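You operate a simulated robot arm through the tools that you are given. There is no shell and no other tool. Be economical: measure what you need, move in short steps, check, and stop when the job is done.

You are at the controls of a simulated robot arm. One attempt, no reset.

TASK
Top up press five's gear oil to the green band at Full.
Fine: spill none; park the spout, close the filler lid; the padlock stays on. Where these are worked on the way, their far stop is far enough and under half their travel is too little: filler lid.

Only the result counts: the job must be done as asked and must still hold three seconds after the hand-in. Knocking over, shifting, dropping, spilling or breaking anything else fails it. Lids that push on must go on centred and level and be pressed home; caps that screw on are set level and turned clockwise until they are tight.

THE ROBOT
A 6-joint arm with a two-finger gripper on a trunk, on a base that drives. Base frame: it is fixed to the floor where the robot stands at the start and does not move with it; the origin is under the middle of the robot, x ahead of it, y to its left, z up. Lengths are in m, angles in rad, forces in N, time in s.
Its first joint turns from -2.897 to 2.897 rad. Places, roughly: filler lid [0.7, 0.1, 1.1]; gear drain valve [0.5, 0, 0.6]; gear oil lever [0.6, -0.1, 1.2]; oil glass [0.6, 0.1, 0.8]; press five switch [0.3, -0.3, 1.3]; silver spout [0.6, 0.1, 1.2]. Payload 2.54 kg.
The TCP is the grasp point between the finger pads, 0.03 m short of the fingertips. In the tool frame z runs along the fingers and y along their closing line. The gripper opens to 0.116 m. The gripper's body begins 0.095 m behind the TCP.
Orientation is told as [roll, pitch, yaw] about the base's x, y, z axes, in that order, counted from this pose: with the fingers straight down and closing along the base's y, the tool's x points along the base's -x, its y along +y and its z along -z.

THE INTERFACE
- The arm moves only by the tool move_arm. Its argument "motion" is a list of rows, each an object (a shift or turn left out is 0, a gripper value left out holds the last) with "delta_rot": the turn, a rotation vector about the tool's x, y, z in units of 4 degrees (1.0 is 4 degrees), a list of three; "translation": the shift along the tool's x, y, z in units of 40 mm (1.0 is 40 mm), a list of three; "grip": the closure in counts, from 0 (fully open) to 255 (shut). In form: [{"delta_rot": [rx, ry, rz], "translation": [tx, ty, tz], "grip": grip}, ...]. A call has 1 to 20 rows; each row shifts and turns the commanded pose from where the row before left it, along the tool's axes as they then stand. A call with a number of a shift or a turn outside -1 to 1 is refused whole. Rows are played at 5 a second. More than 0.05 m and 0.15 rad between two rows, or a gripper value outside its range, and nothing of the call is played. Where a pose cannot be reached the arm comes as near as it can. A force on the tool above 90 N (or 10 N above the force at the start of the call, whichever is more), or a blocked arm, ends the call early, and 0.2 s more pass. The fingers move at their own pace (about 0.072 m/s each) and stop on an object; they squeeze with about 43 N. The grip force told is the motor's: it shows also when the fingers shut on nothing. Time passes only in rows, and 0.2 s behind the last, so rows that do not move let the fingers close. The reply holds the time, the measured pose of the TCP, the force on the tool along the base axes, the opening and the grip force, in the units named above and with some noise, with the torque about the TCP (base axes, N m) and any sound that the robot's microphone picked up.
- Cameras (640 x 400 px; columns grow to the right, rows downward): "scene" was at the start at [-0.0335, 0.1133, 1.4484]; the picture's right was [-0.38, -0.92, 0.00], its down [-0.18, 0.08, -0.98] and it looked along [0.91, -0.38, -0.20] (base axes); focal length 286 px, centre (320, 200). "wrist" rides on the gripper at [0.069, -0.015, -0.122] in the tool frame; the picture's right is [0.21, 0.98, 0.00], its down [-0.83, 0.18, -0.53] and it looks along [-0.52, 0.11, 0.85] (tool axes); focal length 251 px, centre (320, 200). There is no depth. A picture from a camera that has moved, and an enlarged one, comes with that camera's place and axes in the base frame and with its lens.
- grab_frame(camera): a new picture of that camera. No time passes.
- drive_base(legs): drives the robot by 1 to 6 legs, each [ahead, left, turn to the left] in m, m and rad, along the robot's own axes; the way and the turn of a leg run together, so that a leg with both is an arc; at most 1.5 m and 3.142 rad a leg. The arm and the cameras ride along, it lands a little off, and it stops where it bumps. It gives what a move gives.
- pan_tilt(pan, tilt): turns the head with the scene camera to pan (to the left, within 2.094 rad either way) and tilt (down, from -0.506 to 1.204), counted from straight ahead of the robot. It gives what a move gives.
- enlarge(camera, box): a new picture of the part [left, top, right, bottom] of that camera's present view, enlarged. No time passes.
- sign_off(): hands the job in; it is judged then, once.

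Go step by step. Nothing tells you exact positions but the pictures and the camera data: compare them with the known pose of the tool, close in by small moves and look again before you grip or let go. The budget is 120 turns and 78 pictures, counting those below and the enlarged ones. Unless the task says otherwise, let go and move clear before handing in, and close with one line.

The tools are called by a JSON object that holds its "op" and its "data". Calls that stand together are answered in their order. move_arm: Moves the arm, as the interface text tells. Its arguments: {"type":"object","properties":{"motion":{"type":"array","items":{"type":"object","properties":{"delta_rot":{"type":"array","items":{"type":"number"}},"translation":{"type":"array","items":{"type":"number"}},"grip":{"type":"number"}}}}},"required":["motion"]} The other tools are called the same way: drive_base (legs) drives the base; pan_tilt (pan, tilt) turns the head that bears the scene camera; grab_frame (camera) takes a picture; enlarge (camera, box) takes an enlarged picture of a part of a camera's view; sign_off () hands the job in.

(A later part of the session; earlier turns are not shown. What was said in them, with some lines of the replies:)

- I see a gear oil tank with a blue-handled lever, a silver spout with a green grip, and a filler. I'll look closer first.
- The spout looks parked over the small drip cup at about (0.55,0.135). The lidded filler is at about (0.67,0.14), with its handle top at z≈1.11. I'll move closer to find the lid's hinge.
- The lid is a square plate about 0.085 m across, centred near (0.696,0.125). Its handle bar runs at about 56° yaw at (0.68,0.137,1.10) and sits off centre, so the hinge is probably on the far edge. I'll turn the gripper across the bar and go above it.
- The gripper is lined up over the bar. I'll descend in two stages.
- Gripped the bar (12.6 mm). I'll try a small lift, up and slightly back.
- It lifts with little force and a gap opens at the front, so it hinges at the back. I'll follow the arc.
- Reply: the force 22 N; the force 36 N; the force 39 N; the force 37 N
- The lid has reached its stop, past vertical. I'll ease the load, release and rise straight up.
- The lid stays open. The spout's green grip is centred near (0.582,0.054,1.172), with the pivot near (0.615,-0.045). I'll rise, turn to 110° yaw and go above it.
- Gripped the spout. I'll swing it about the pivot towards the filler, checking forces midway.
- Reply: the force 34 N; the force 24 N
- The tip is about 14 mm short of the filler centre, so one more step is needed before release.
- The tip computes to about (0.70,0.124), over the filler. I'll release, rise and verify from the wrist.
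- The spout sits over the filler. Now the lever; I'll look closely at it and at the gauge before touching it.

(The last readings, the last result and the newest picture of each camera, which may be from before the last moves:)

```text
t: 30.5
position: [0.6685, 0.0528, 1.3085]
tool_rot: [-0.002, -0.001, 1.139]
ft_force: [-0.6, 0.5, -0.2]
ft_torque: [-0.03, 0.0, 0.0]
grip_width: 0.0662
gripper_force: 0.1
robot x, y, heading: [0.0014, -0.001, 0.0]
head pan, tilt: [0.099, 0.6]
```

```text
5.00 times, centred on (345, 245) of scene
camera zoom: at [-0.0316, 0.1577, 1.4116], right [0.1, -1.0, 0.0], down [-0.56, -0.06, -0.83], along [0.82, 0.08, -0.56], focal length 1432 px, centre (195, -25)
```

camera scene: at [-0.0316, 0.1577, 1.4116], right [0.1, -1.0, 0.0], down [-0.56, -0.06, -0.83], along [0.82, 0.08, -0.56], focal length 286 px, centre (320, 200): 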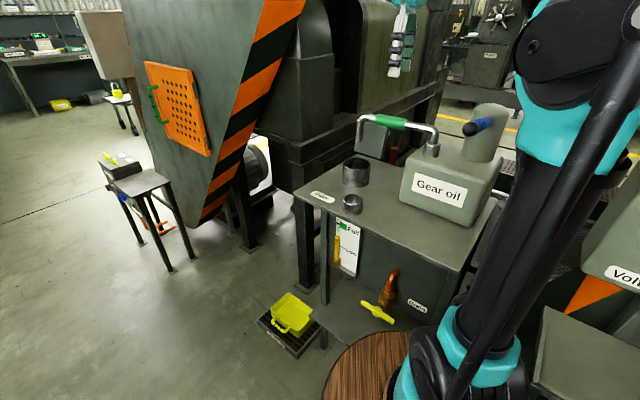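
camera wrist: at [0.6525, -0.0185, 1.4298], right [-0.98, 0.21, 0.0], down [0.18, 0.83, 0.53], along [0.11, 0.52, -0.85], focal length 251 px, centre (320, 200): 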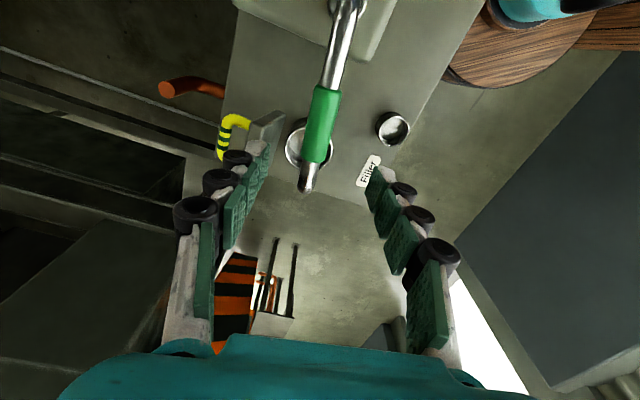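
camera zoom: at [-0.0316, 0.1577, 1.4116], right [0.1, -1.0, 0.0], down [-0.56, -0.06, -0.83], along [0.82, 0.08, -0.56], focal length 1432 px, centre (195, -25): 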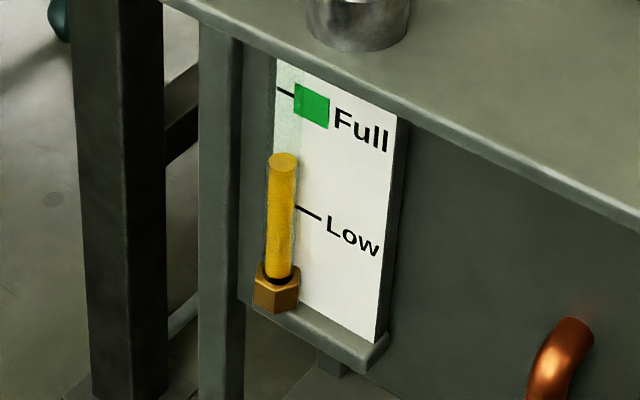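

Oil stands a bit above Low and needs to rise to the green band. The lever runs from about (0.592,-0.128,1.21) to its tip at (0.485,-0.06,1.228). I'll turn the gripper to straddle it from above.

{"op": "move_arm", "data": {"motion": [{"delta_rot": [0, 0, 1], "translation": [0, 0, -0.5]}, {"delta_rot": [0, 0, 1]}, {"delta_rot": [0, 0, 1]}, {"delta_rot": [0, 0, 1]}, {"delta_rot": [0, 0, 1]}, {"delta_rot": [0, 0, 1]}, {"delta_rot": [0, 0, 1]}, {"delta_rot": [0, 0, 1]}, {"delta_rot": [0, 0, 1]}, {"delta_rot": [0, 0, 1]}, {"delta_rot": [0, 0, 1]}, {"delta_rot": [0, 0, 1]}, {"delta_rot": [0, 0, 1]}, {"delta_rot": [0, 0, 1]}, {"delta_rot": [0, 0, 1]}, {"delta_rot": [0, 0, 1]}, {"delta_rot": [0, 0, 1]}, {"delta_rot": [0, 0, 1]}, {"delta_rot": [0, 0, 1]}, {"delta_rot": [0, 0, 1]}]}}

{"op": "move_arm", "data": {"motion": [{"delta_rot": [0, 0, 1]}, {"delta_rot": [0, 0, 1]}, {"delta_rot": [0, 0, 1]}, {"delta_rot": [0, 0, 1]}, {"delta_rot": [0, 0, 0.4]}, {"translation": [0.3, -0.97, 0]}, {"translation": [0.3, -0.97, 0]}, {"translation": [0.3, -0.97, 0]}, {"translation": [0.3, -0.97, 0]}, {"translation": [0.3, -0.97, 0]}]}}

{"op": "grab_frame", "data": {"camera": "wrist"}}

{"op": "grab_frame", "data": {"camera": "scene"}}

```text
t: 34.7
position: [0.6663, 0.05, 1.3281]
tool_rot: [0.0, 0.0, -0.259]
ft_force: [0.5, -0.2, -1.0]
ft_torque: [0.0, -0.02, 0.03]
grip_width: 0.0659
gripper_force: 0.2
robot x, y, heading: [-0.0014, 0.0005, -0.001]
head pan, tilt: [0.099, 0.6]
```

```text
t: 36.9
position: [0.5108, -0.0811, 1.3281]
tool_rot: [-0.003, 0.0, -0.567]
ft_force: [-0.3, -0.5, 0.1]
ft_torque: [0.01, 0.08, 0.02]
grip_width: 0.0662
gripper_force: 0.1
robot x, y, heading: [0.0002, 0.0023, -0.002]
head pan, tilt: [0.099, 0.6]
```

```text
34 pictures are left
camera wrist: at [0.4458, -0.0583, 1.4502], right [0.34, 0.94, 0.0], down [0.79, -0.29, 0.53], along [0.5, -0.18, -0.85], focal length 251 px, centre (320, 200)
```

wrist: 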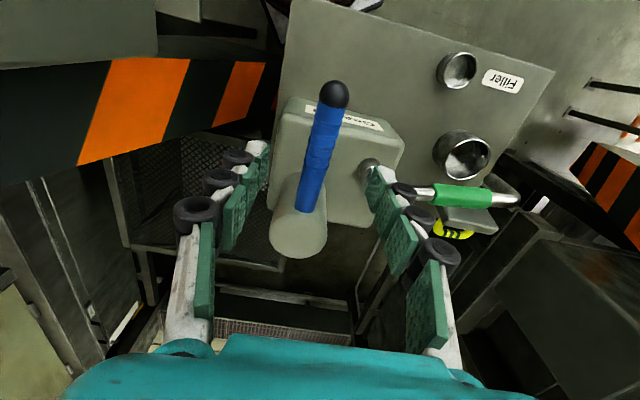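

```text
33 pictures are left
camera scene: at [-0.0313, 0.1577, 1.4116], right [0.1, -0.99, 0.0], down [-0.56, -0.06, -0.82], along [0.82, 0.08, -0.57], focal length 286 px, centre (320, 200)
```

scene: 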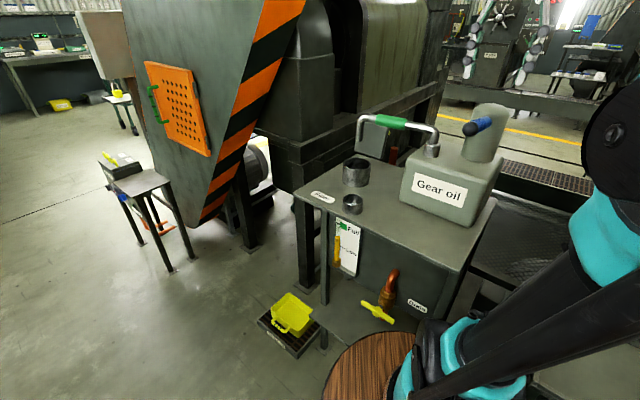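

{"op": "move_arm", "data": {"motion": [{"translation": [0, 0.12, 0.9]}, {"translation": [0, 0, 0.9]}, {"translation": [0, 0, 0.85]}, {"grip": 255}, {"grip": 255}, {"grip": 255}]}}

{"op": "grab_frame", "data": {"camera": "wrist"}}

```text
t: 38.3
position: [0.5156, -0.0775, 1.2221]
tool_rot: [0.0, -0.001, -0.568]
ft_force: [-9.7, -12.6, -11.5]
ft_torque: [0.25, 0.66, -0.55]
grip_width: 0.0228
gripper_force: 45.1
robot x, y, heading: [0.0005, -0.0016, -0.0]
head pan, tilt: [0.099, 0.6]
```

```text
32 pictures are left
camera wrist: at [0.4486, -0.0546, 1.3442], right [0.34, 0.94, 0.0], down [0.79, -0.29, 0.53], along [0.5, -0.18, -0.85], focal length 251 px, centre (320, 200)
```

wrist: 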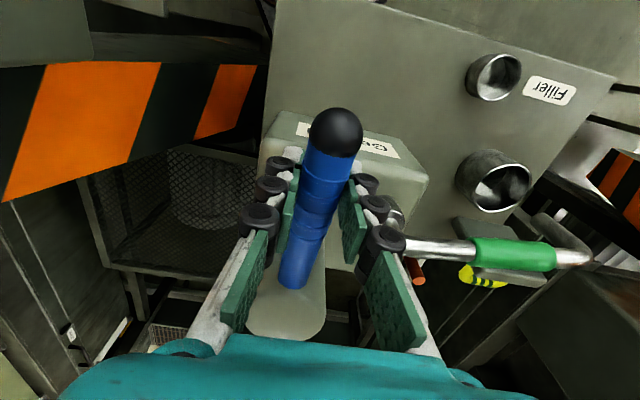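

Gripped the lever (23 mm). I'll test a small downward pull.

{"op": "move_arm", "data": {"motion": [{"translation": [0, -0.03, 0.15]}, {}]}}

{"op": "enlarge", "data": {"camera": "scene", "box": [320, 100, 520, 290]}}

```text
t: 38.9
position: [0.5131, -0.078, 1.2163]
tool_rot: [0.001, 0.001, -0.565]
ft_force: [-7.1, -3.0, 8.4]
ft_torque: [-0.58, -0.68, -0.58]
grip_width: 0.0226
gripper_force: 44.9
robot x, y, heading: [0.0026, -0.0001, 0.001]
head pan, tilt: [0.099, 0.6]
```

```text
2.11 times, centred on (420, 195) of scene
camera zoom: at [-0.0322, 0.1576, 1.4116], right [0.1, -0.99, 0.0], down [-0.56, -0.06, -0.83], along [0.82, 0.08, -0.56], focal length 603 px, centre (110, 210)
```

zoom: 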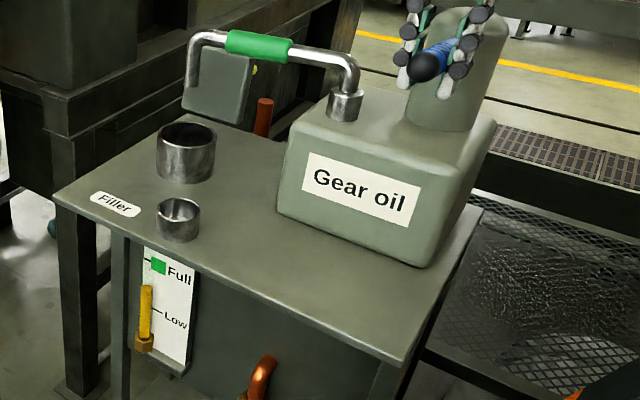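

{"op": "move_arm", "data": {"motion": [{"translation": [0, 0, 0.2]}, {"translation": [0, 0, 0.2]}, {}]}}

{"op": "enlarge", "data": {"camera": "scene", "box": [320, 100, 520, 290]}}

```text
t: 39.7
position: [0.5145, -0.0777, 1.2007]
tool_rot: [0.0, 0.001, -0.564]
ft_force: [-6.1, 2.6, 10.6]
ft_torque: [-0.63, -0.94, -0.61]
grip_width: 0.0227
gripper_force: 45.0
robot x, y, heading: [-0.0006, -0.0028, 0.001]
head pan, tilt: [0.099, 0.6]
```

```text
2.11 times, centred on (420, 195) of scene
camera zoom: at [-0.0321, 0.1579, 1.4116], right [0.1, -1.0, 0.0], down [-0.56, -0.06, -0.83], along [0.82, 0.08, -0.56], focal length 603 px, centre (110, 210)
```

zoom: 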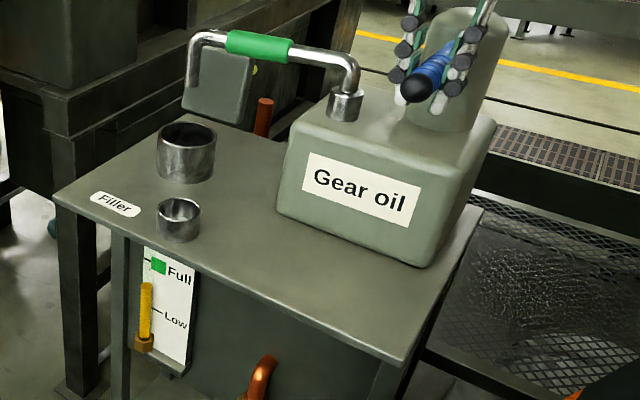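

{"op": "move_arm", "data": {"motion": [{}, {}, {}]}}

{"op": "enlarge", "data": {"camera": "scene", "box": [320, 120, 400, 280]}}

```text
t: 40.5
position: [0.5131, -0.0778, 1.2002]
tool_rot: [0.001, -0.001, -0.566]
ft_force: [-3.7, 4.3, 7.5]
ft_torque: [-0.38, -0.57, -0.65]
grip_width: 0.0227
gripper_force: 45.2
robot x, y, heading: [0.0039, -0.0024, -0.002]
head pan, tilt: [0.099, 0.6]
```

```text
2.50 times, centred on (360, 200) of scene
camera zoom: at [-0.032, 0.1579, 1.4116], right [0.1, -1.0, 0.0], down [-0.56, -0.06, -0.83], along [0.82, 0.08, -0.56], focal length 716 px, centre (220, 200)
```

zoom: 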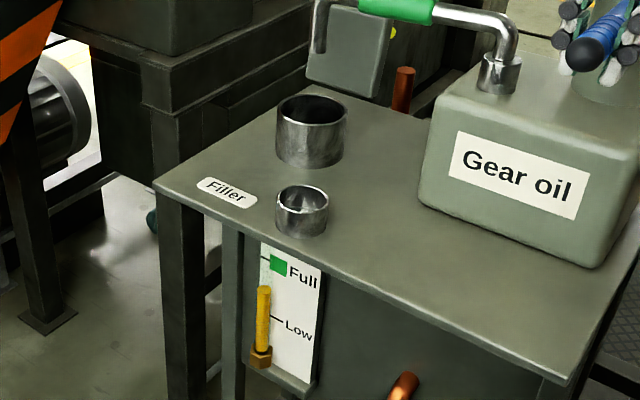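

{"op": "move_arm", "data": {"motion": [{"translation": [0, 0, 0.25]}, {"translation": [-0.02, 0, 0.25]}, {}]}}

{"op": "enlarge", "data": {"camera": "scene", "box": [310, 110, 410, 280]}}

```text
t: 41.3
position: [0.5145, -0.0786, 1.1804]
tool_rot: [0.0, 0.0, -0.566]
ft_force: [3.6, 5.0, 3.5]
ft_torque: [-0.02, -0.16, -0.51]
grip_width: 0.0235
gripper_force: 44.9
robot x, y, heading: [-0.0001, -0.0032, 0.003]
head pan, tilt: [0.099, 0.6]
```

```text
2.35 times, centred on (360, 195) of scene
camera zoom: at [-0.0315, 0.1579, 1.4116], right [0.1, -1.0, 0.0], down [-0.56, -0.06, -0.82], along [0.82, 0.08, -0.57], focal length 674 px, centre (226, 212)
```

zoom: 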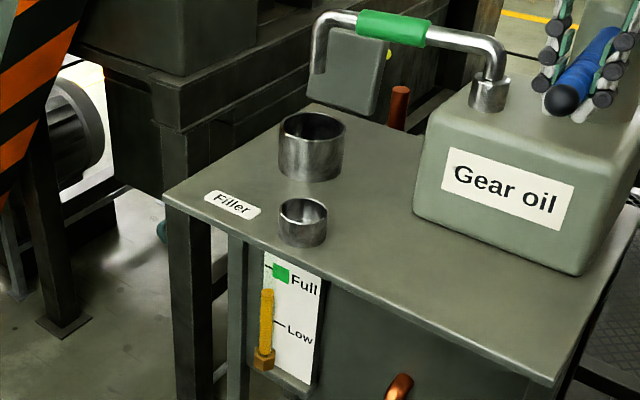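

{"op": "move_arm", "data": {"motion": [{}, {}, {}, {}]}}

{"op": "enlarge", "data": {"camera": "scene", "box": [320, 205, 370, 285]}}

```text
t: 42.3
position: [0.5153, -0.0783, 1.1803]
tool_rot: [0.001, 0.0, -0.567]
ft_force: [3.3, 6.0, -4.8]
ft_torque: [0.63, 0.67, -0.58]
grip_width: 0.0233
gripper_force: 45.0
robot x, y, heading: [0.0023, 0.0005, -0.002]
head pan, tilt: [0.099, 0.6]
```

```text
5.00 times, centred on (345, 245) of scene
camera zoom: at [-0.0313, 0.1579, 1.4116], right [0.1, -1.0, 0.0], down [-0.56, -0.06, -0.82], along [0.82, 0.08, -0.57], focal length 1432 px, centre (195, -25)
```

zoom: 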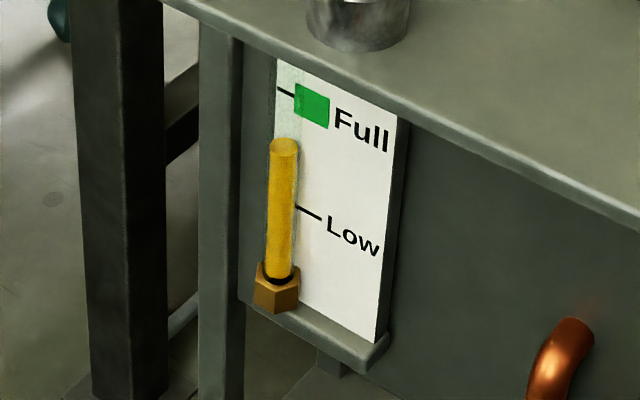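

{"op": "move_arm", "data": {"motion": [{"translation": [-0.02, 0, 0.25]}, {}, {}, {}]}}

{"op": "enlarge", "data": {"camera": "scene", "box": [320, 205, 370, 285]}}

```text
t: 43.3
position: [0.5163, -0.0785, 1.1691]
tool_rot: [0.002, 0.0, -0.568]
ft_force: [4.8, 0.5, -1.0]
ft_torque: [0.38, 0.41, -0.58]
grip_width: 0.023
gripper_force: 44.4
robot x, y, heading: [0.0013, 0.0007, 0.001]
head pan, tilt: [0.099, 0.6]
```

```text
5.00 times, centred on (345, 245) of scene
camera zoom: at [-0.0313, 0.1576, 1.4116], right [0.1, -1.0, 0.0], down [-0.56, -0.06, -0.82], along [0.82, 0.08, -0.57], focal length 1432 px, centre (195, -25)
```

zoom: 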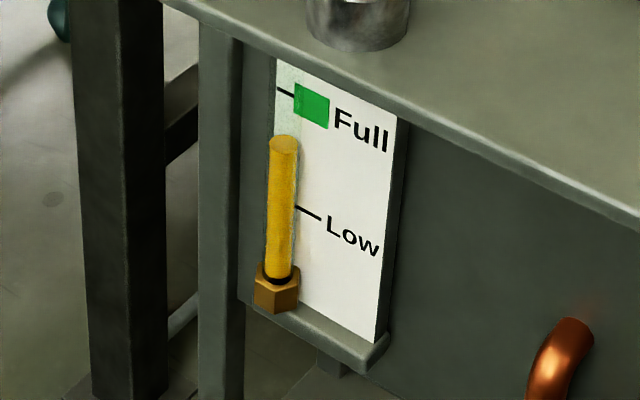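

The oil rises with lever travel, so it's a hand pump. I'll carry on down the stroke.

{"op": "move_arm", "data": {"motion": [{"translation": [-0.1, 0, 0.22]}, {"translation": [-0.12, 0, 0.22]}, {"translation": [-0.13, 0, 0.2]}, {}]}}

{"op": "enlarge", "data": {"camera": "scene", "box": [310, 110, 530, 280]}}

```text
t: 44.3
position: [0.5269, -0.0849, 1.1437]
tool_rot: [-0.001, 0.0, -0.567]
ft_force: [-11.8, 11.2, 15.0]
ft_torque: [-0.06, 0.02, 0.02]
grip_width: 0.0223
gripper_force: 43.2
robot x, y, heading: [-0.0006, -0.0002, -0.005]
head pan, tilt: [0.099, 0.6]
```

```text
2.35 times, centred on (420, 195) of scene
camera zoom: at [-0.0326, 0.1583, 1.4115], right [0.1, -1.0, 0.0], down [-0.56, -0.06, -0.83], along [0.82, 0.08, -0.56], focal length 674 px, centre (85, 212)
```

zoom: 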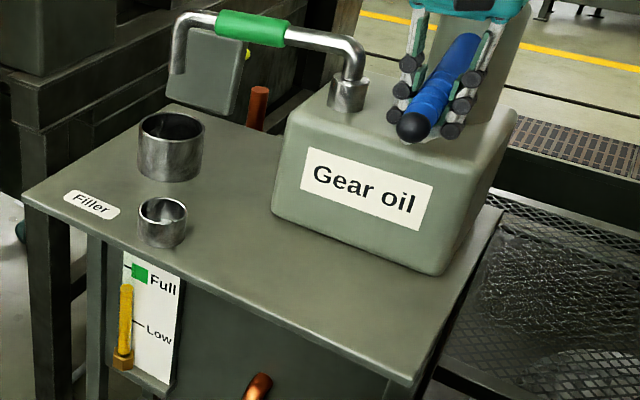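

One stroke gave roughly half the needed rise. I'll return the lever up along the same path.

{"op": "move_arm", "data": {"motion": [{"translation": [0.13, 0, -0.2]}, {"translation": [0.12, 0, -0.22]}, {"translation": [0.1, 0, -0.22]}, {"translation": [0.03, 0, -0.25]}, {"translation": [0.02, 0, -0.25]}, {"translation": [0, 0, -0.25]}, {"translation": [0, 0, -0.2]}, {"translation": [0, 0, -0.2]}, {"translation": [0, 0, -0.15]}, {}]}}

{"op": "enlarge", "data": {"camera": "scene", "box": [310, 110, 530, 280]}}

```text
t: 46.5
position: [0.5137, -0.0766, 1.2215]
tool_rot: [0.001, -0.001, -0.566]
ft_force: [-2.8, 3.3, -27.5]
ft_torque: [0.18, 0.06, -0.24]
grip_width: 0.0231
gripper_force: 44.7
robot x, y, heading: [-0.0006, -0.0025, 0.002]
head pan, tilt: [0.099, 0.6]
```

```text
2.35 times, centred on (420, 195) of scene
camera zoom: at [-0.0313, 0.1577, 1.4116], right [0.1, -1.0, 0.0], down [-0.56, -0.06, -0.82], along [0.82, 0.08, -0.57], focal length 674 px, centre (85, 212)
```

zoom: 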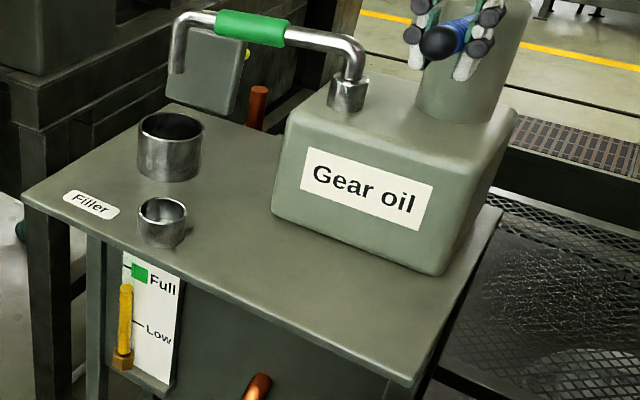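

{"op": "move_arm", "data": {"motion": [{"translation": [0, 0, 0.25]}, {"translation": [0, 0, 0.25]}, {"translation": [0, 0, 0.25]}, {"translation": [0, 0, 0.25]}, {"translation": [-0.03, 0, 0.25]}, {"translation": [-0.08, 0, 0.25]}, {"translation": [-0.12, 0, 0.1]}, {}]}}

{"op": "enlarge", "data": {"camera": "scene", "box": [320, 205, 370, 285]}}

```text
t: 48.3
position: [0.521, -0.0805, 1.1595]
tool_rot: [-0.001, -0.001, -0.565]
ft_force: [-17.4, 17.8, -3.6]
ft_torque: [0.14, -0.05, -0.74]
grip_width: 0.0229
gripper_force: 43.7
robot x, y, heading: [-0.0001, -0.0005, -0.001]
head pan, tilt: [0.099, 0.6]
```

```text
5.00 times, centred on (345, 245) of scene
camera zoom: at [-0.0326, 0.1587, 1.4115], right [0.1, -0.99, 0.0], down [-0.56, -0.06, -0.83], along [0.82, 0.08, -0.56], focal length 1432 px, centre (195, -25)
```

zoom: 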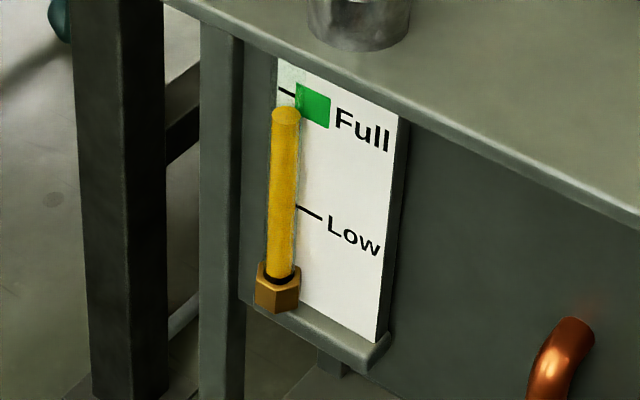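

Nearly in the band. I'll finish this stroke and then measure parallax on the gauge.

{"op": "move_arm", "data": {"motion": [{"translation": [-0.12, 0, 0.2]}, {"translation": [-0.06, 0, 0.2]}, {}]}}

{"op": "enlarge", "data": {"camera": "scene", "box": [325, 212, 355, 262]}}

```text
t: 49.1
position: [0.528, -0.0863, 1.1435]
tool_rot: [-0.001, -0.002, -0.565]
ft_force: [1.7, 7.3, 10.5]
ft_torque: [-0.28, -0.13, -0.25]
grip_width: 0.0222
gripper_force: 42.6
robot x, y, heading: [-0.0042, 0.0011, -0.003]
head pan, tilt: [0.099, 0.6]
```

```text
8.00 times, centred on (340, 237) of scene
camera zoom: at [-0.0316, 0.1581, 1.4115], right [0.1, -1.0, 0.0], down [-0.56, -0.06, -0.83], along [0.82, 0.08, -0.56], focal length 2291 px, centre (160, -96)
```

zoom: 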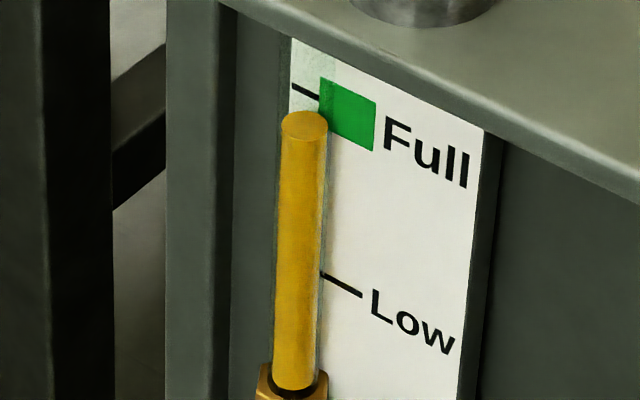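

The surface sits in the middle of the green band allowing for parallax, roughly 12 mm of tube standoff. I'll return the lever up (no delivery on that stroke), release it and rise.

{"op": "move_arm", "data": {"motion": [{"translation": [0.13, 0, -0.2]}, {"translation": [0.12, 0, -0.22]}, {"translation": [0.1, 0, -0.22]}, {"translation": [0.03, 0, -0.25]}, {"translation": [0.02, 0, -0.25]}, {"translation": [0, 0, -0.25]}, {"translation": [0, 0, -0.2]}, {"translation": [0, 0, -0.2]}, {"translation": [0, 0, -0.15]}, {"grip": 100}, {"grip": 100}, {"grip": 100}, {"translation": [0, 0, -0.8]}, {"translation": [0, 0, -0.9]}, {"translation": [0, 0, -0.9]}, {}]}}

{"op": "enlarge", "data": {"camera": "scene", "box": [310, 90, 530, 280]}}

```text
t: 52.5
position: [0.5152, -0.076, 1.3226]
tool_rot: [0.002, 0.0, -0.565]
ft_force: [0.1, 0.6, 0.4]
ft_torque: [0.0, 0.01, 0.0]
grip_width: 0.0705
gripper_force: 0.1
robot x, y, heading: [-0.0009, 0.0003, -0.007]
head pan, tilt: [0.099, 0.6]
```

```text
2.11 times, centred on (420, 185) of scene
camera zoom: at [-0.0316, 0.1577, 1.4116], right [0.1, -1.0, 0.0], down [-0.56, -0.06, -0.83], along [0.82, 0.08, -0.56], focal length 603 px, centre (110, 232)
```

zoom: 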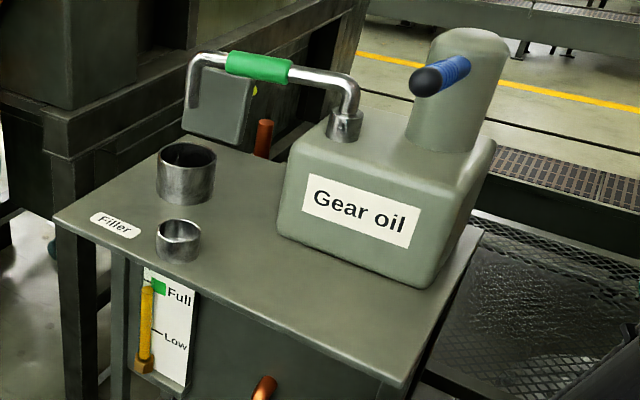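

Lever is back up and the level held. Now back to the spout grip.

{"op": "move_arm", "data": {"motion": [{"translation": [-0.3, 0.955, 0]}, {"translation": [-0.3, 0.955, 0]}, {"translation": [-0.3, 0.955, 0]}, {"translation": [-0.3, 0.955, 0]}, {"translation": [-0.3, 0.955, 0]}, {"delta_rot": [0, 0, -1]}, {"delta_rot": [0, 0, -1]}, {"delta_rot": [0, 0, -1]}, {"delta_rot": [0, 0, -1]}, {"delta_rot": [0, 0, -1]}, {"delta_rot": [0, 0, -1]}, {"delta_rot": [0, 0, -1]}, {"delta_rot": [0, 0, -1]}, {"delta_rot": [0, 0, -1]}, {"delta_rot": [0, 0, -1]}, {"delta_rot": [0, 0, -1]}, {"delta_rot": [0, 0, -1]}, {"delta_rot": [0, 0, -1]}, {"delta_rot": [0, 0, -1]}, {"delta_rot": [0, 0, -1]}]}}

{"op": "move_arm", "data": {"motion": [{"delta_rot": [0, 0, -1]}, {"delta_rot": [0, 0, -1]}, {"delta_rot": [0, 0, -1]}, {"delta_rot": [0, 0, -1]}, {"delta_rot": [0, 0, -1]}, {"delta_rot": [0, 0, -1]}, {"delta_rot": [0, 0, -1]}, {"delta_rot": [0, 0, -1]}, {"delta_rot": [0, 0, -1]}, {"delta_rot": [0, 0, -0.4]}]}}

{"op": "grab_frame", "data": {"camera": "wrist"}}

```text
t: 56.7
position: [0.6682, 0.0516, 1.3238]
tool_rot: [0.0, 0.0, 0.483]
ft_force: [-0.3, -0.1, -0.4]
ft_torque: [-0.02, -0.01, 0.02]
grip_width: 0.0707
gripper_force: 0.0
robot x, y, heading: [0.0008, 0.002, 0.002]
head pan, tilt: [0.099, 0.6]
```

```text
t: 58.9
position: [0.6674, 0.0514, 1.3243]
tool_rot: [0.0, -0.001, 1.141]
ft_force: [0.5, 0.2, -1.9]
ft_torque: [0.0, -0.01, 0.0]
grip_width: 0.0707
gripper_force: 0.0
robot x, y, heading: [-0.0013, -0.0017, -0.001]
head pan, tilt: [0.099, 0.6]
```

```text
20 pictures are left
camera wrist: at [0.6524, -0.0188, 1.4459], right [-0.98, 0.21, 0.0], down [0.18, 0.83, 0.53], along [0.11, 0.52, -0.85], focal length 251 px, centre (320, 200)
```

wrist: 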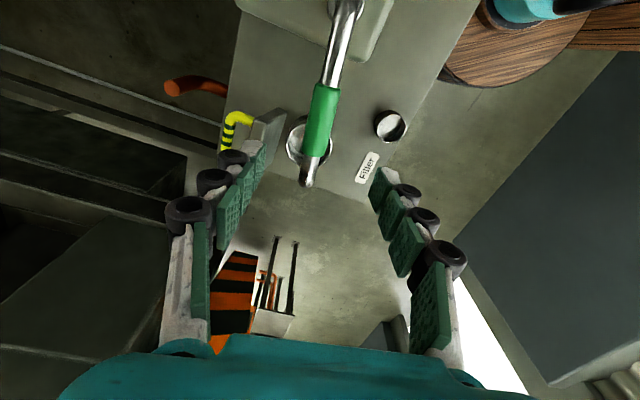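

{"op": "move_arm", "data": {"motion": [{"translation": [0, 0, 0.5], "grip": 145}, {"translation": [0, 0, 0.8]}, {"translation": [0, 0, 0.8]}, {"translation": [0, 0, 0.8]}, {"translation": [0, 0, 0.5]}, {"translation": [0, 0, 0.3]}, {"grip": 255}, {"grip": 255}, {"grip": 255}]}}

{"op": "enlarge", "data": {"camera": "scene", "box": [320, 90, 460, 210]}}

```text
t: 60.9
position: [0.6677, 0.0505, 1.1766]
tool_rot: [0.0, 0.0, 1.138]
ft_force: [-5.4, 2.3, -6.4]
ft_torque: [0.24, -0.14, -0.61]
grip_width: 0.0253
gripper_force: 44.8
robot x, y, heading: [0.0007, 0.0021, -0.0]
head pan, tilt: [0.099, 0.6]
```

```text
3.33 times, centred on (390, 150) of scene
camera zoom: at [-0.0317, 0.1578, 1.4116], right [0.1, -1.0, 0.0], down [-0.56, -0.06, -0.83], along [0.82, 0.08, -0.56], focal length 954 px, centre (87, 367)
```

zoom: 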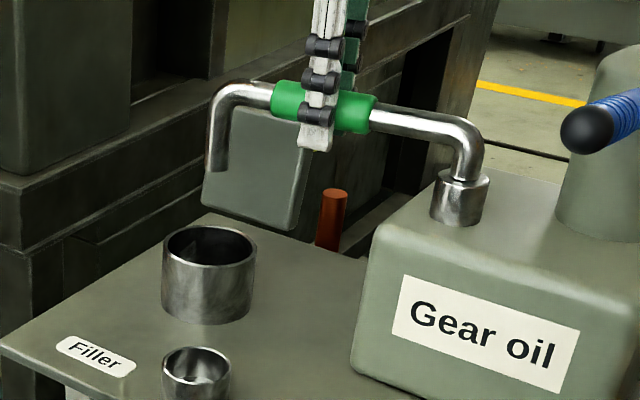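

{"op": "move_arm", "data": {"motion": [{"delta_rot": [0, 0, -1], "translation": [0.006, 0.185, 0]}, {"delta_rot": [0, 0, -1], "translation": [0.006, 0.185, 0]}, {"delta_rot": [0, 0, -1], "translation": [0.006, 0.185, 0]}, {"delta_rot": [0, 0, -1], "translation": [0.006, 0.185, 0]}, {}]}}

```text
t: 62.1
position: [0.6392, 0.0608, 1.1753]
tool_rot: [0.001, 0.0, 1.417]
ft_force: [-10.0, -0.6, -31.0]
ft_torque: [-0.15, -0.05, -0.92]
grip_width: 0.0255
gripper_force: 45.2
robot x, y, heading: [0.0002, -0.0007, 0.002]
head pan, tilt: [0.099, 0.6]
```

{"op": "move_arm", "data": {"motion": [{"translation": [0, 0, 0.03]}, {"delta_rot": [0, 0, -0.8], "translation": [0.006, 0.185, 0]}, {"delta_rot": [0, 0, -1], "translation": [0.006, 0.185, 0]}, {"delta_rot": [0, 0, -1], "translation": [0.006, 0.185, 0]}, {"delta_rot": [0, 0, -1], "translation": [0.006, 0.185, 0]}, {}]}}

```text
t: 63.5
position: [0.6092, 0.0612, 1.1755]
tool_rot: [0.001, 0.0, 1.681]
ft_force: [-0.8, 2.2, 7.2]
ft_torque: [0.26, -0.07, 0.02]
grip_width: 0.0256
gripper_force: 45.1
robot x, y, heading: [-0.0007, 0.0012, -0.002]
head pan, tilt: [0.099, 0.6]
```

{"op": "move_arm", "data": {"motion": [{"delta_rot": [0, 0, -1], "translation": [0.006, 0.185, 0]}, {"delta_rot": [0, 0, -1], "translation": [0.006, 0.185, 0]}, {"delta_rot": [0, 0, -0.8], "translation": [0.006, 0.185, 0]}, {}]}}

{"op": "enlarge", "data": {"camera": "scene", "box": [290, 110, 450, 220]}}

```text
t: 64.5
position: [0.589, 0.0568, 1.1754]
tool_rot: [0.0, 0.0, 1.879]
ft_force: [8.6, 5.2, 7.8]
ft_torque: [-0.36, -0.2, 1.07]
grip_width: 0.0254
gripper_force: 45.1
robot x, y, heading: [0.0039, 0.0009, 0.001]
head pan, tilt: [0.099, 0.6]
```

```text
3.64 times, centred on (370, 165) of scene
camera zoom: at [-0.0312, 0.158, 1.4116], right [0.1, -0.99, 0.0], down [-0.56, -0.06, -0.82], along [0.82, 0.08, -0.57], focal length 1041 px, centre (138, 327)
```

zoom: 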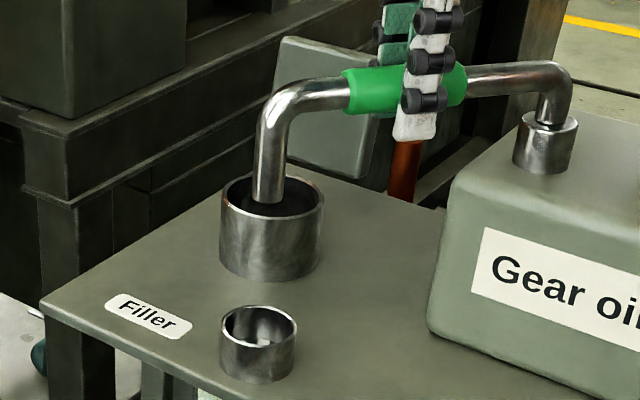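

The spout is back in its parked spot to within about 1 mm. A slight nudge, then release and rise.

{"op": "move_arm", "data": {"motion": [{"delta_rot": [0, 0, 0.4], "translation": [0, 0.05, 0]}, {}, {"grip": 110}, {"grip": 110}, {"grip": 110}, {"translation": [0, 0, -0.6]}, {"translation": [0, 0, -0.9]}, {"translation": [0, 0, -0.9]}, {"translation": [0, 0, -0.9]}]}}

{"op": "enlarge", "data": {"camera": "scene", "box": [290, 110, 450, 220]}}

```text
t: 66.5
position: [0.5843, 0.056, 1.3063]
tool_rot: [0.001, 0.0, 1.849]
ft_force: [0.1, 0.0, 0.1]
ft_torque: [-0.01, -0.02, 0.0]
grip_width: 0.0662
gripper_force: 0.0
robot x, y, heading: [-0.0026, 0.0027, 0.003]
head pan, tilt: [0.099, 0.6]
```

```text
3.64 times, centred on (370, 165) of scene
camera zoom: at [-0.0316, 0.1577, 1.4116], right [0.1, -1.0, 0.0], down [-0.56, -0.06, -0.83], along [0.82, 0.08, -0.56], focal length 1041 px, centre (138, 327)
```

zoom: 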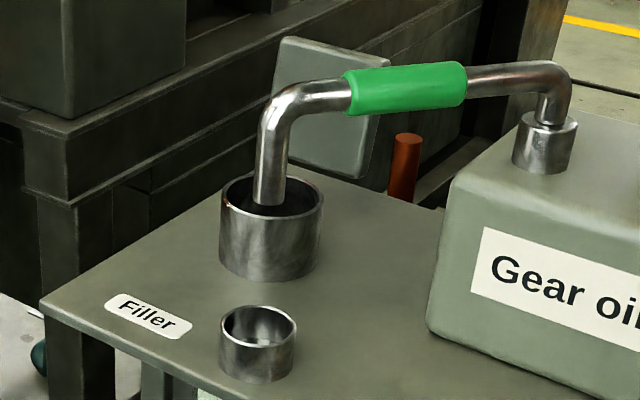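

Spout parked. Now I'll go back above the lid handle, reversing the earlier moves.

{"op": "move_arm", "data": {"motion": [{"translation": [0.256, -0.857, 0]}, {"translation": [0.256, -0.857, 0]}, {"translation": [0.256, -0.857, 0]}, {"translation": [0.256, -0.857, 0]}, {"translation": [0.256, -0.857, 0]}, {"translation": [0.256, -0.857, 0], "grip": 185}, {"delta_rot": [0, 0, 1]}, {"delta_rot": [0, 0, 1]}, {"delta_rot": [0, 0, 1]}, {"delta_rot": [0, 0, 1]}, {"delta_rot": [0, 0, 1]}, {"delta_rot": [0, 0, 1]}, {"delta_rot": [0, 0, 1]}, {"delta_rot": [0, 0, 1]}, {"delta_rot": [0, 0, 1]}, {"delta_rot": [0, 0, 1]}, {"delta_rot": [0, 0, 1]}, {"delta_rot": [0, 0, 1]}, {"delta_rot": [0, 0, 0.6]}, {"translation": [0, 0, 1]}]}}

{"op": "grab_frame", "data": {"camera": "wrist"}}

```text
t: 70.7
position: [0.8005, 0.054, 1.2666]
tool_rot: [-0.001, 0.001, 0.969]
ft_force: [-0.1, 0.1, -0.8]
ft_torque: [0.0, -0.03, -0.01]
grip_width: 0.0318
gripper_force: 0.0
robot x, y, heading: [-0.0056, 0.0002, 0.003]
head pan, tilt: [0.099, 0.6]
```

```text
16 pictures are left
camera wrist: at [0.7743, -0.0128, 1.3878], right [-0.93, 0.38, 0.0], down [0.32, 0.78, 0.53], along [0.2, 0.49, -0.85], focal length 251 px, centre (320, 200)
```

wrist: 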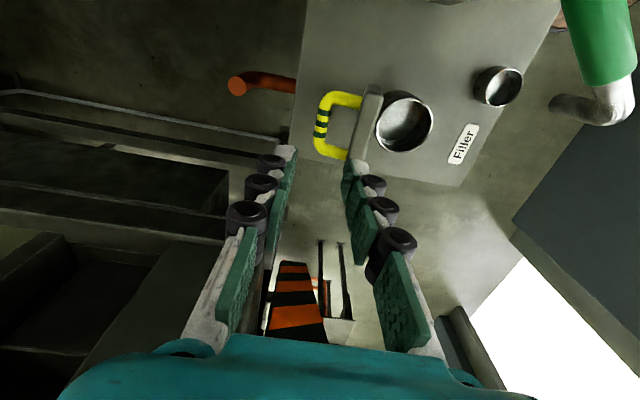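

{"op": "move_arm", "data": {"motion": [{"translation": [0, 0.03, 0.9]}, {"translation": [0, 0, 0.9]}, {"translation": [0, 0, 0.9]}, {"translation": [0, 0, 0.9]}, {"translation": [0, 0, 0.55]}, {"translation": [0, 0, 0.3]}, {"grip": 255}, {"grip": 255}, {"grip": 255}]}}

{"op": "grab_frame", "data": {"camera": "wrist"}}

```text
t: 72.7
position: [0.7994, 0.0555, 1.0885]
tool_rot: [0.0, -0.001, 0.97]
ft_force: [-8.9, 5.8, -8.8]
ft_torque: [0.07, -0.14, -0.39]
grip_width: 0.0117
gripper_force: 36.9
robot x, y, heading: [0.0007, 0.0001, 0.002]
head pan, tilt: [0.099, 0.6]
```

```text
15 pictures are left
camera wrist: at [0.773, -0.0119, 1.2102], right [-0.93, 0.37, 0.0], down [0.32, 0.78, 0.53], along [0.2, 0.5, -0.85], focal length 251 px, centre (320, 200)
```

wrist: 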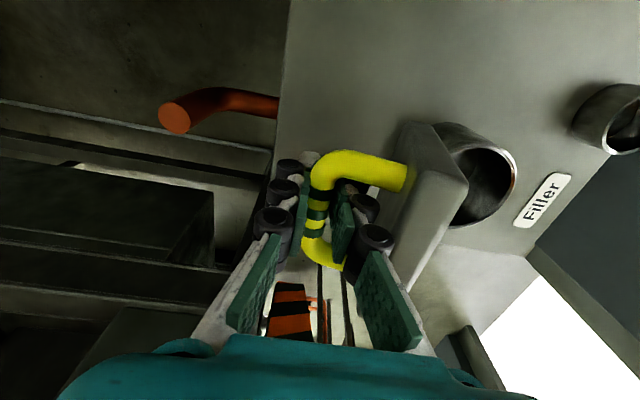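

Gripped the lid handle. I'll close it along the same arc, checking forces.

{"op": "move_arm", "data": {"motion": [{"translation": [0, 0.03, -0.09]}, {"translation": [0, 0.1, -0.17]}, {"translation": [0, 0.06, -0.17]}, {"translation": [0, 0.15, -0.15]}, {}]}}

{"op": "move_arm", "data": {"motion": [{"translation": [0, 0.18, -0.09]}, {"translation": [0, 0.15, 0]}, {"translation": [0, 0.18, -0.08]}, {}]}}

```text
t: 73.9
position: [0.7895, 0.0629, 1.1115]
tool_rot: [-0.001, 0.002, 0.969]
ft_force: [-21.8, 13.0, -35.0]
ft_torque: [0.54, -0.46, -0.28]
grip_width: 0.0119
gripper_force: 38.4
robot x, y, heading: [-0.0011, 0.0013, 0.003]
head pan, tilt: [0.099, 0.6]
```

```text
t: 74.9
position: [0.7723, 0.0727, 1.118]
tool_rot: [-0.001, 0.002, 0.97]
ft_force: [11.0, -0.9, 19.9]
ft_torque: [0.05, -0.02, -0.91]
grip_width: 0.0128
gripper_force: 38.2
robot x, y, heading: [0.0012, -0.0038, 0.002]
head pan, tilt: [0.099, 0.6]
```

{"op": "move_arm", "data": {"motion": [{"translation": [0, 0.17, -0.11]}, {"translation": [0, 0.17, -0.08]}, {"translation": [0, 0.2, -0.03]}, {"translation": [0, 0.2, -0.02]}, {"translation": [0, 0.2, 0]}, {}]}}

{"op": "move_arm", "data": {"motion": [{"translation": [0, 0.2, 0.02]}, {"translation": [0, 0.2, 0.03]}, {"translation": [0, 0.2, 0.04]}, {"translation": [0, 0.19, 0.06]}, {}]}}

{"op": "enlarge", "data": {"camera": "scene", "box": [330, 120, 410, 200]}}

```text
t: 76.3
position: [0.7401, 0.0946, 1.1286]
tool_rot: [-0.002, 0.002, 0.971]
ft_force: [-9.6, -16.5, -5.7]
ft_torque: [-0.05, -0.11, -0.07]
grip_width: 0.0127
gripper_force: 38.2
robot x, y, heading: [0.0057, 0.0013, 0.002]
head pan, tilt: [0.099, 0.6]
```

```text
t: 77.5
position: [0.7146, 0.1126, 1.1235]
tool_rot: [-0.002, -0.001, 0.97]
ft_force: [0.5, -8.7, -10.9]
ft_torque: [0.12, -0.3, 0.16]
grip_width: 0.0128
gripper_force: 38.6
robot x, y, heading: [-0.0021, 0.0022, -0.001]
head pan, tilt: [0.099, 0.6]
```

```text
5.00 times, centred on (370, 160) of scene
camera zoom: at [-0.0312, 0.1573, 1.4117], right [0.1, -1.0, 0.0], down [-0.56, -0.06, -0.82], along [0.82, 0.08, -0.57], focal length 1432 px, centre (70, 400)
```

zoom: 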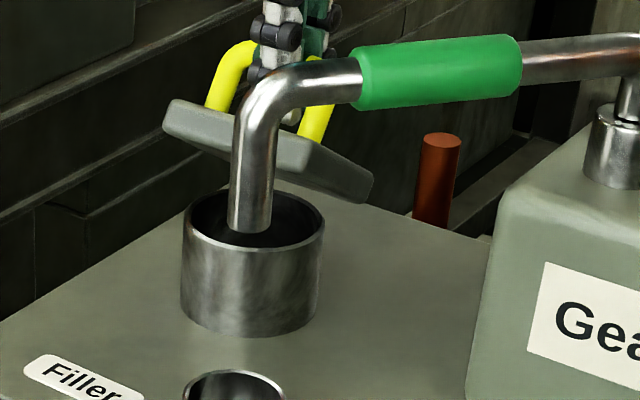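

{"op": "move_arm", "data": {"motion": [{"translation": [0, 0.19, 0.065]}, {"translation": [0, 0.19, 0.065]}, {"translation": [0, 0.17, 0.105]}, {"translation": [0, 0.16, 0.105]}, {}]}}

{"op": "move_arm", "data": {"motion": [{"translation": [0, 0.1, 0.12]}, {"translation": [0, 0.1, 0.12]}, {"translation": [0, 0.02, 0.08]}, {}]}}

{"op": "enlarge", "data": {"camera": "scene", "box": [330, 120, 410, 200]}}

```text
t: 78.7
position: [0.693, 0.1281, 1.1081]
tool_rot: [0.0, 0.001, 0.97]
ft_force: [14.0, -14.6, -18.9]
ft_torque: [0.16, -0.37, 0.29]
grip_width: 0.0131
gripper_force: 39.3
robot x, y, heading: [0.0031, 0.0021, 0.002]
head pan, tilt: [0.099, 0.6]
```

```text
t: 79.7
position: [0.6834, 0.1339, 1.0954]
tool_rot: [0.001, 0.0, 0.97]
ft_force: [4.4, -2.8, -4.0]
ft_torque: [-0.14, -0.05, 0.48]
grip_width: 0.0128
gripper_force: 39.3
robot x, y, heading: [0.0013, -0.0013, 0.003]
head pan, tilt: [0.099, 0.6]
```

```text
5.00 times, centred on (370, 160) of scene
camera zoom: at [-0.0313, 0.1577, 1.4116], right [0.1, -0.99, 0.0], down [-0.56, -0.06, -0.82], along [0.82, 0.08, -0.57], focal length 1432 px, centre (70, 400)
```

zoom: 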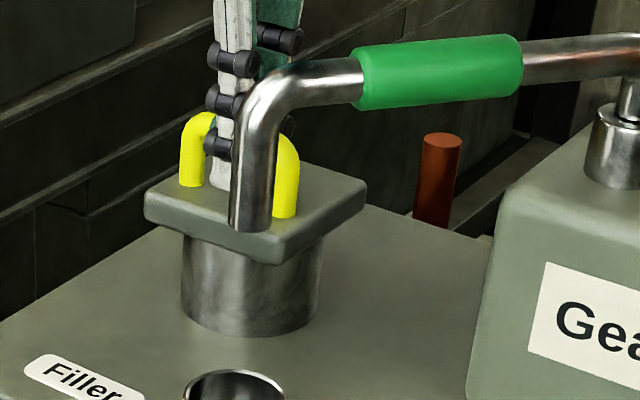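

The lid looks closed. I'll press it gently home.

{"op": "move_arm", "data": {"motion": [{"translation": [0, 0.02, 0.06]}, {"translation": [0, 0, 0.06]}, {}]}}

```text
t: 80.5
position: [0.683, 0.1354, 1.0908]
tool_rot: [-0.001, 0.001, 0.971]
ft_force: [-3.3, 3.4, 2.3]
ft_torque: [-0.02, -0.05, 0.75]
grip_width: 0.0132
gripper_force: 38.1
robot x, y, heading: [0.001, -0.0016, -0.002]
head pan, tilt: [0.099, 0.6]
```

{"op": "move_arm", "data": {"motion": [{"translation": [0, 0, 0.06]}, {"translation": [0, 0, 0.06]}, {}]}}

```text
t: 81.3
position: [0.682, 0.1345, 1.0858]
tool_rot: [-0.001, 0.0, 0.969]
ft_force: [-10.7, 10.3, 22.6]
ft_torque: [-0.01, -0.06, 0.53]
grip_width: 0.0121
gripper_force: 37.2
robot x, y, heading: [-0.0009, 0.0002, -0.002]
head pan, tilt: [0.099, 0.6]
```

{"op": "move_arm", "data": {"motion": [{"translation": [0, 0, -0.04]}, {"grip": 150}, {"grip": 150}, {"translation": [0, 0, -0.4]}, {"translation": [0, 0, -0.8]}, {"translation": [0, 0, -0.9]}, {"translation": [0, 0, -0.9]}, {"translation": [0, 0, -0.9]}]}}

{"op": "enlarge", "data": {"camera": "scene", "box": [330, 130, 390, 195]}}

{"op": "enlarge", "data": {"camera": "scene", "box": [325, 212, 355, 262]}}

{"op": "grab_frame", "data": {"camera": "wrist"}}

```text
t: 83.1
position: [0.6843, 0.1354, 1.2438]
tool_rot: [0.001, 0.001, 0.972]
ft_force: [-0.2, -0.2, 0.3]
ft_torque: [-0.01, 0.01, 0.0]
grip_width: 0.0478
gripper_force: 0.1
robot x, y, heading: [-0.0008, 0.0007, -0.003]
head pan, tilt: [0.099, 0.6]
```

```text
6.15 times, centred on (360, 162) of scene
camera zoom: at [-0.0316, 0.1577, 1.4116], right [0.1, -1.0, 0.0], down [-0.56, -0.06, -0.83], along [0.82, 0.08, -0.56], focal length 1762 px, centre (74, 431)
```

zoom: 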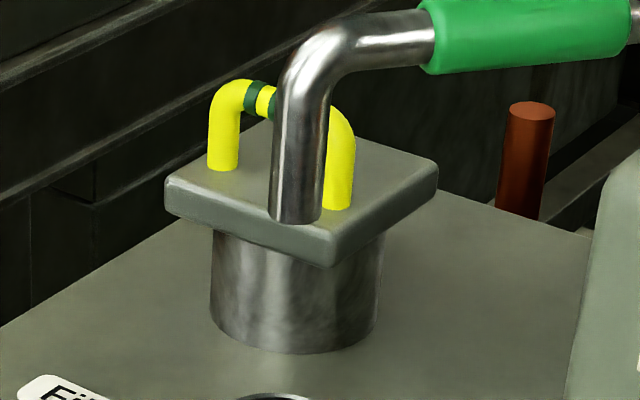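

```text
8.00 times, centred on (340, 237) of scene
camera zoom: at [-0.0316, 0.1577, 1.4116], right [0.1, -1.0, 0.0], down [-0.56, -0.06, -0.83], along [0.82, 0.08, -0.56], focal length 2291 px, centre (160, -96)
```

zoom: 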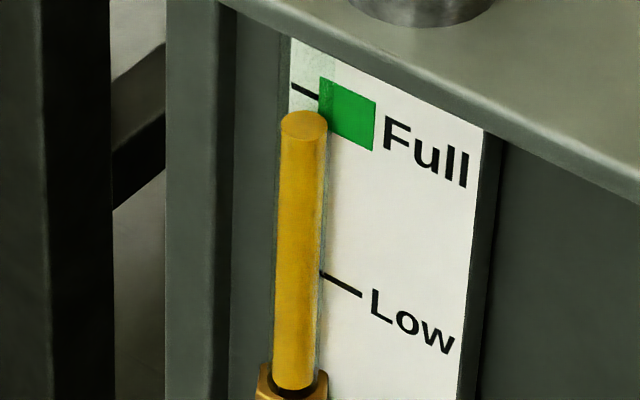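

```text
10 pictures are left
camera wrist: at [0.6567, 0.0671, 1.3657], right [-0.93, 0.37, 0.0], down [0.32, 0.78, 0.53], along [0.2, 0.49, -0.85], focal length 251 px, centre (320, 200)
```

wrist: 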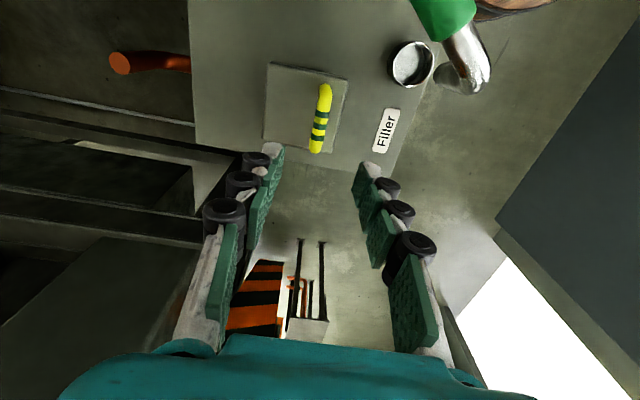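

The lid is closed exactly as at the start and the level holds in the band. One last check for spills around the spout.

{"op": "enlarge", "data": {"camera": "wrist", "box": [340, 0, 540, 160]}}

{"op": "grab_frame", "data": {"camera": "scene"}}

```text
2.50 times, centred on (440, 80) of wrist
camera zoom: at [0.6567, 0.0671, 1.3657], right [-0.93, 0.37, 0.0], down [0.32, 0.78, 0.53], along [0.2, 0.49, -0.85], focal length 629 px, centre (20, 500)
```

zoom: 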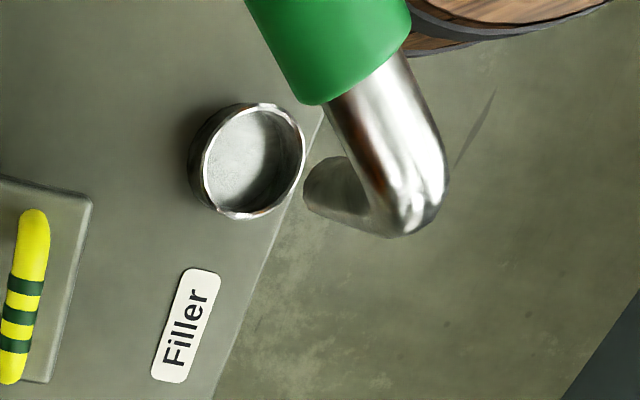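

```text
8 pictures are left
camera scene: at [-0.0316, 0.1577, 1.4116], right [0.1, -1.0, 0.0], down [-0.56, -0.06, -0.83], along [0.82, 0.08, -0.56], focal length 286 px, centre (320, 200)
```

scene: 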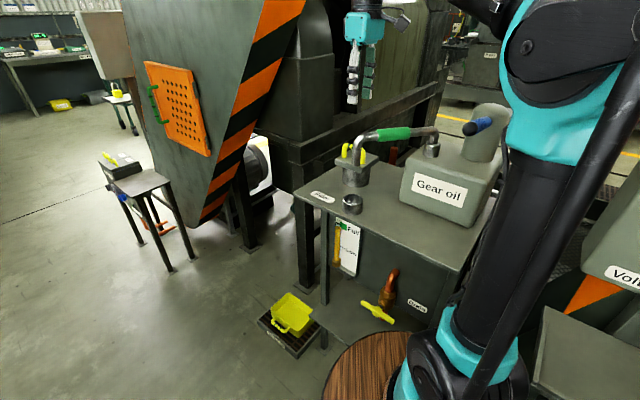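

No spill is visible, the spout is parked where it began, the lid is shut, the lever is up and the arm is clear. Handing in.

{"op": "sign_off", "data": {}}

```text
The job is handed in.
```

I topped up press five's gear oil to the green Full band. The level is judged from an angled camera view, allowing for an estimated tube standoff. The spout is parked, the filler lid is closed, no spill is visible, and I never went near the padlock.
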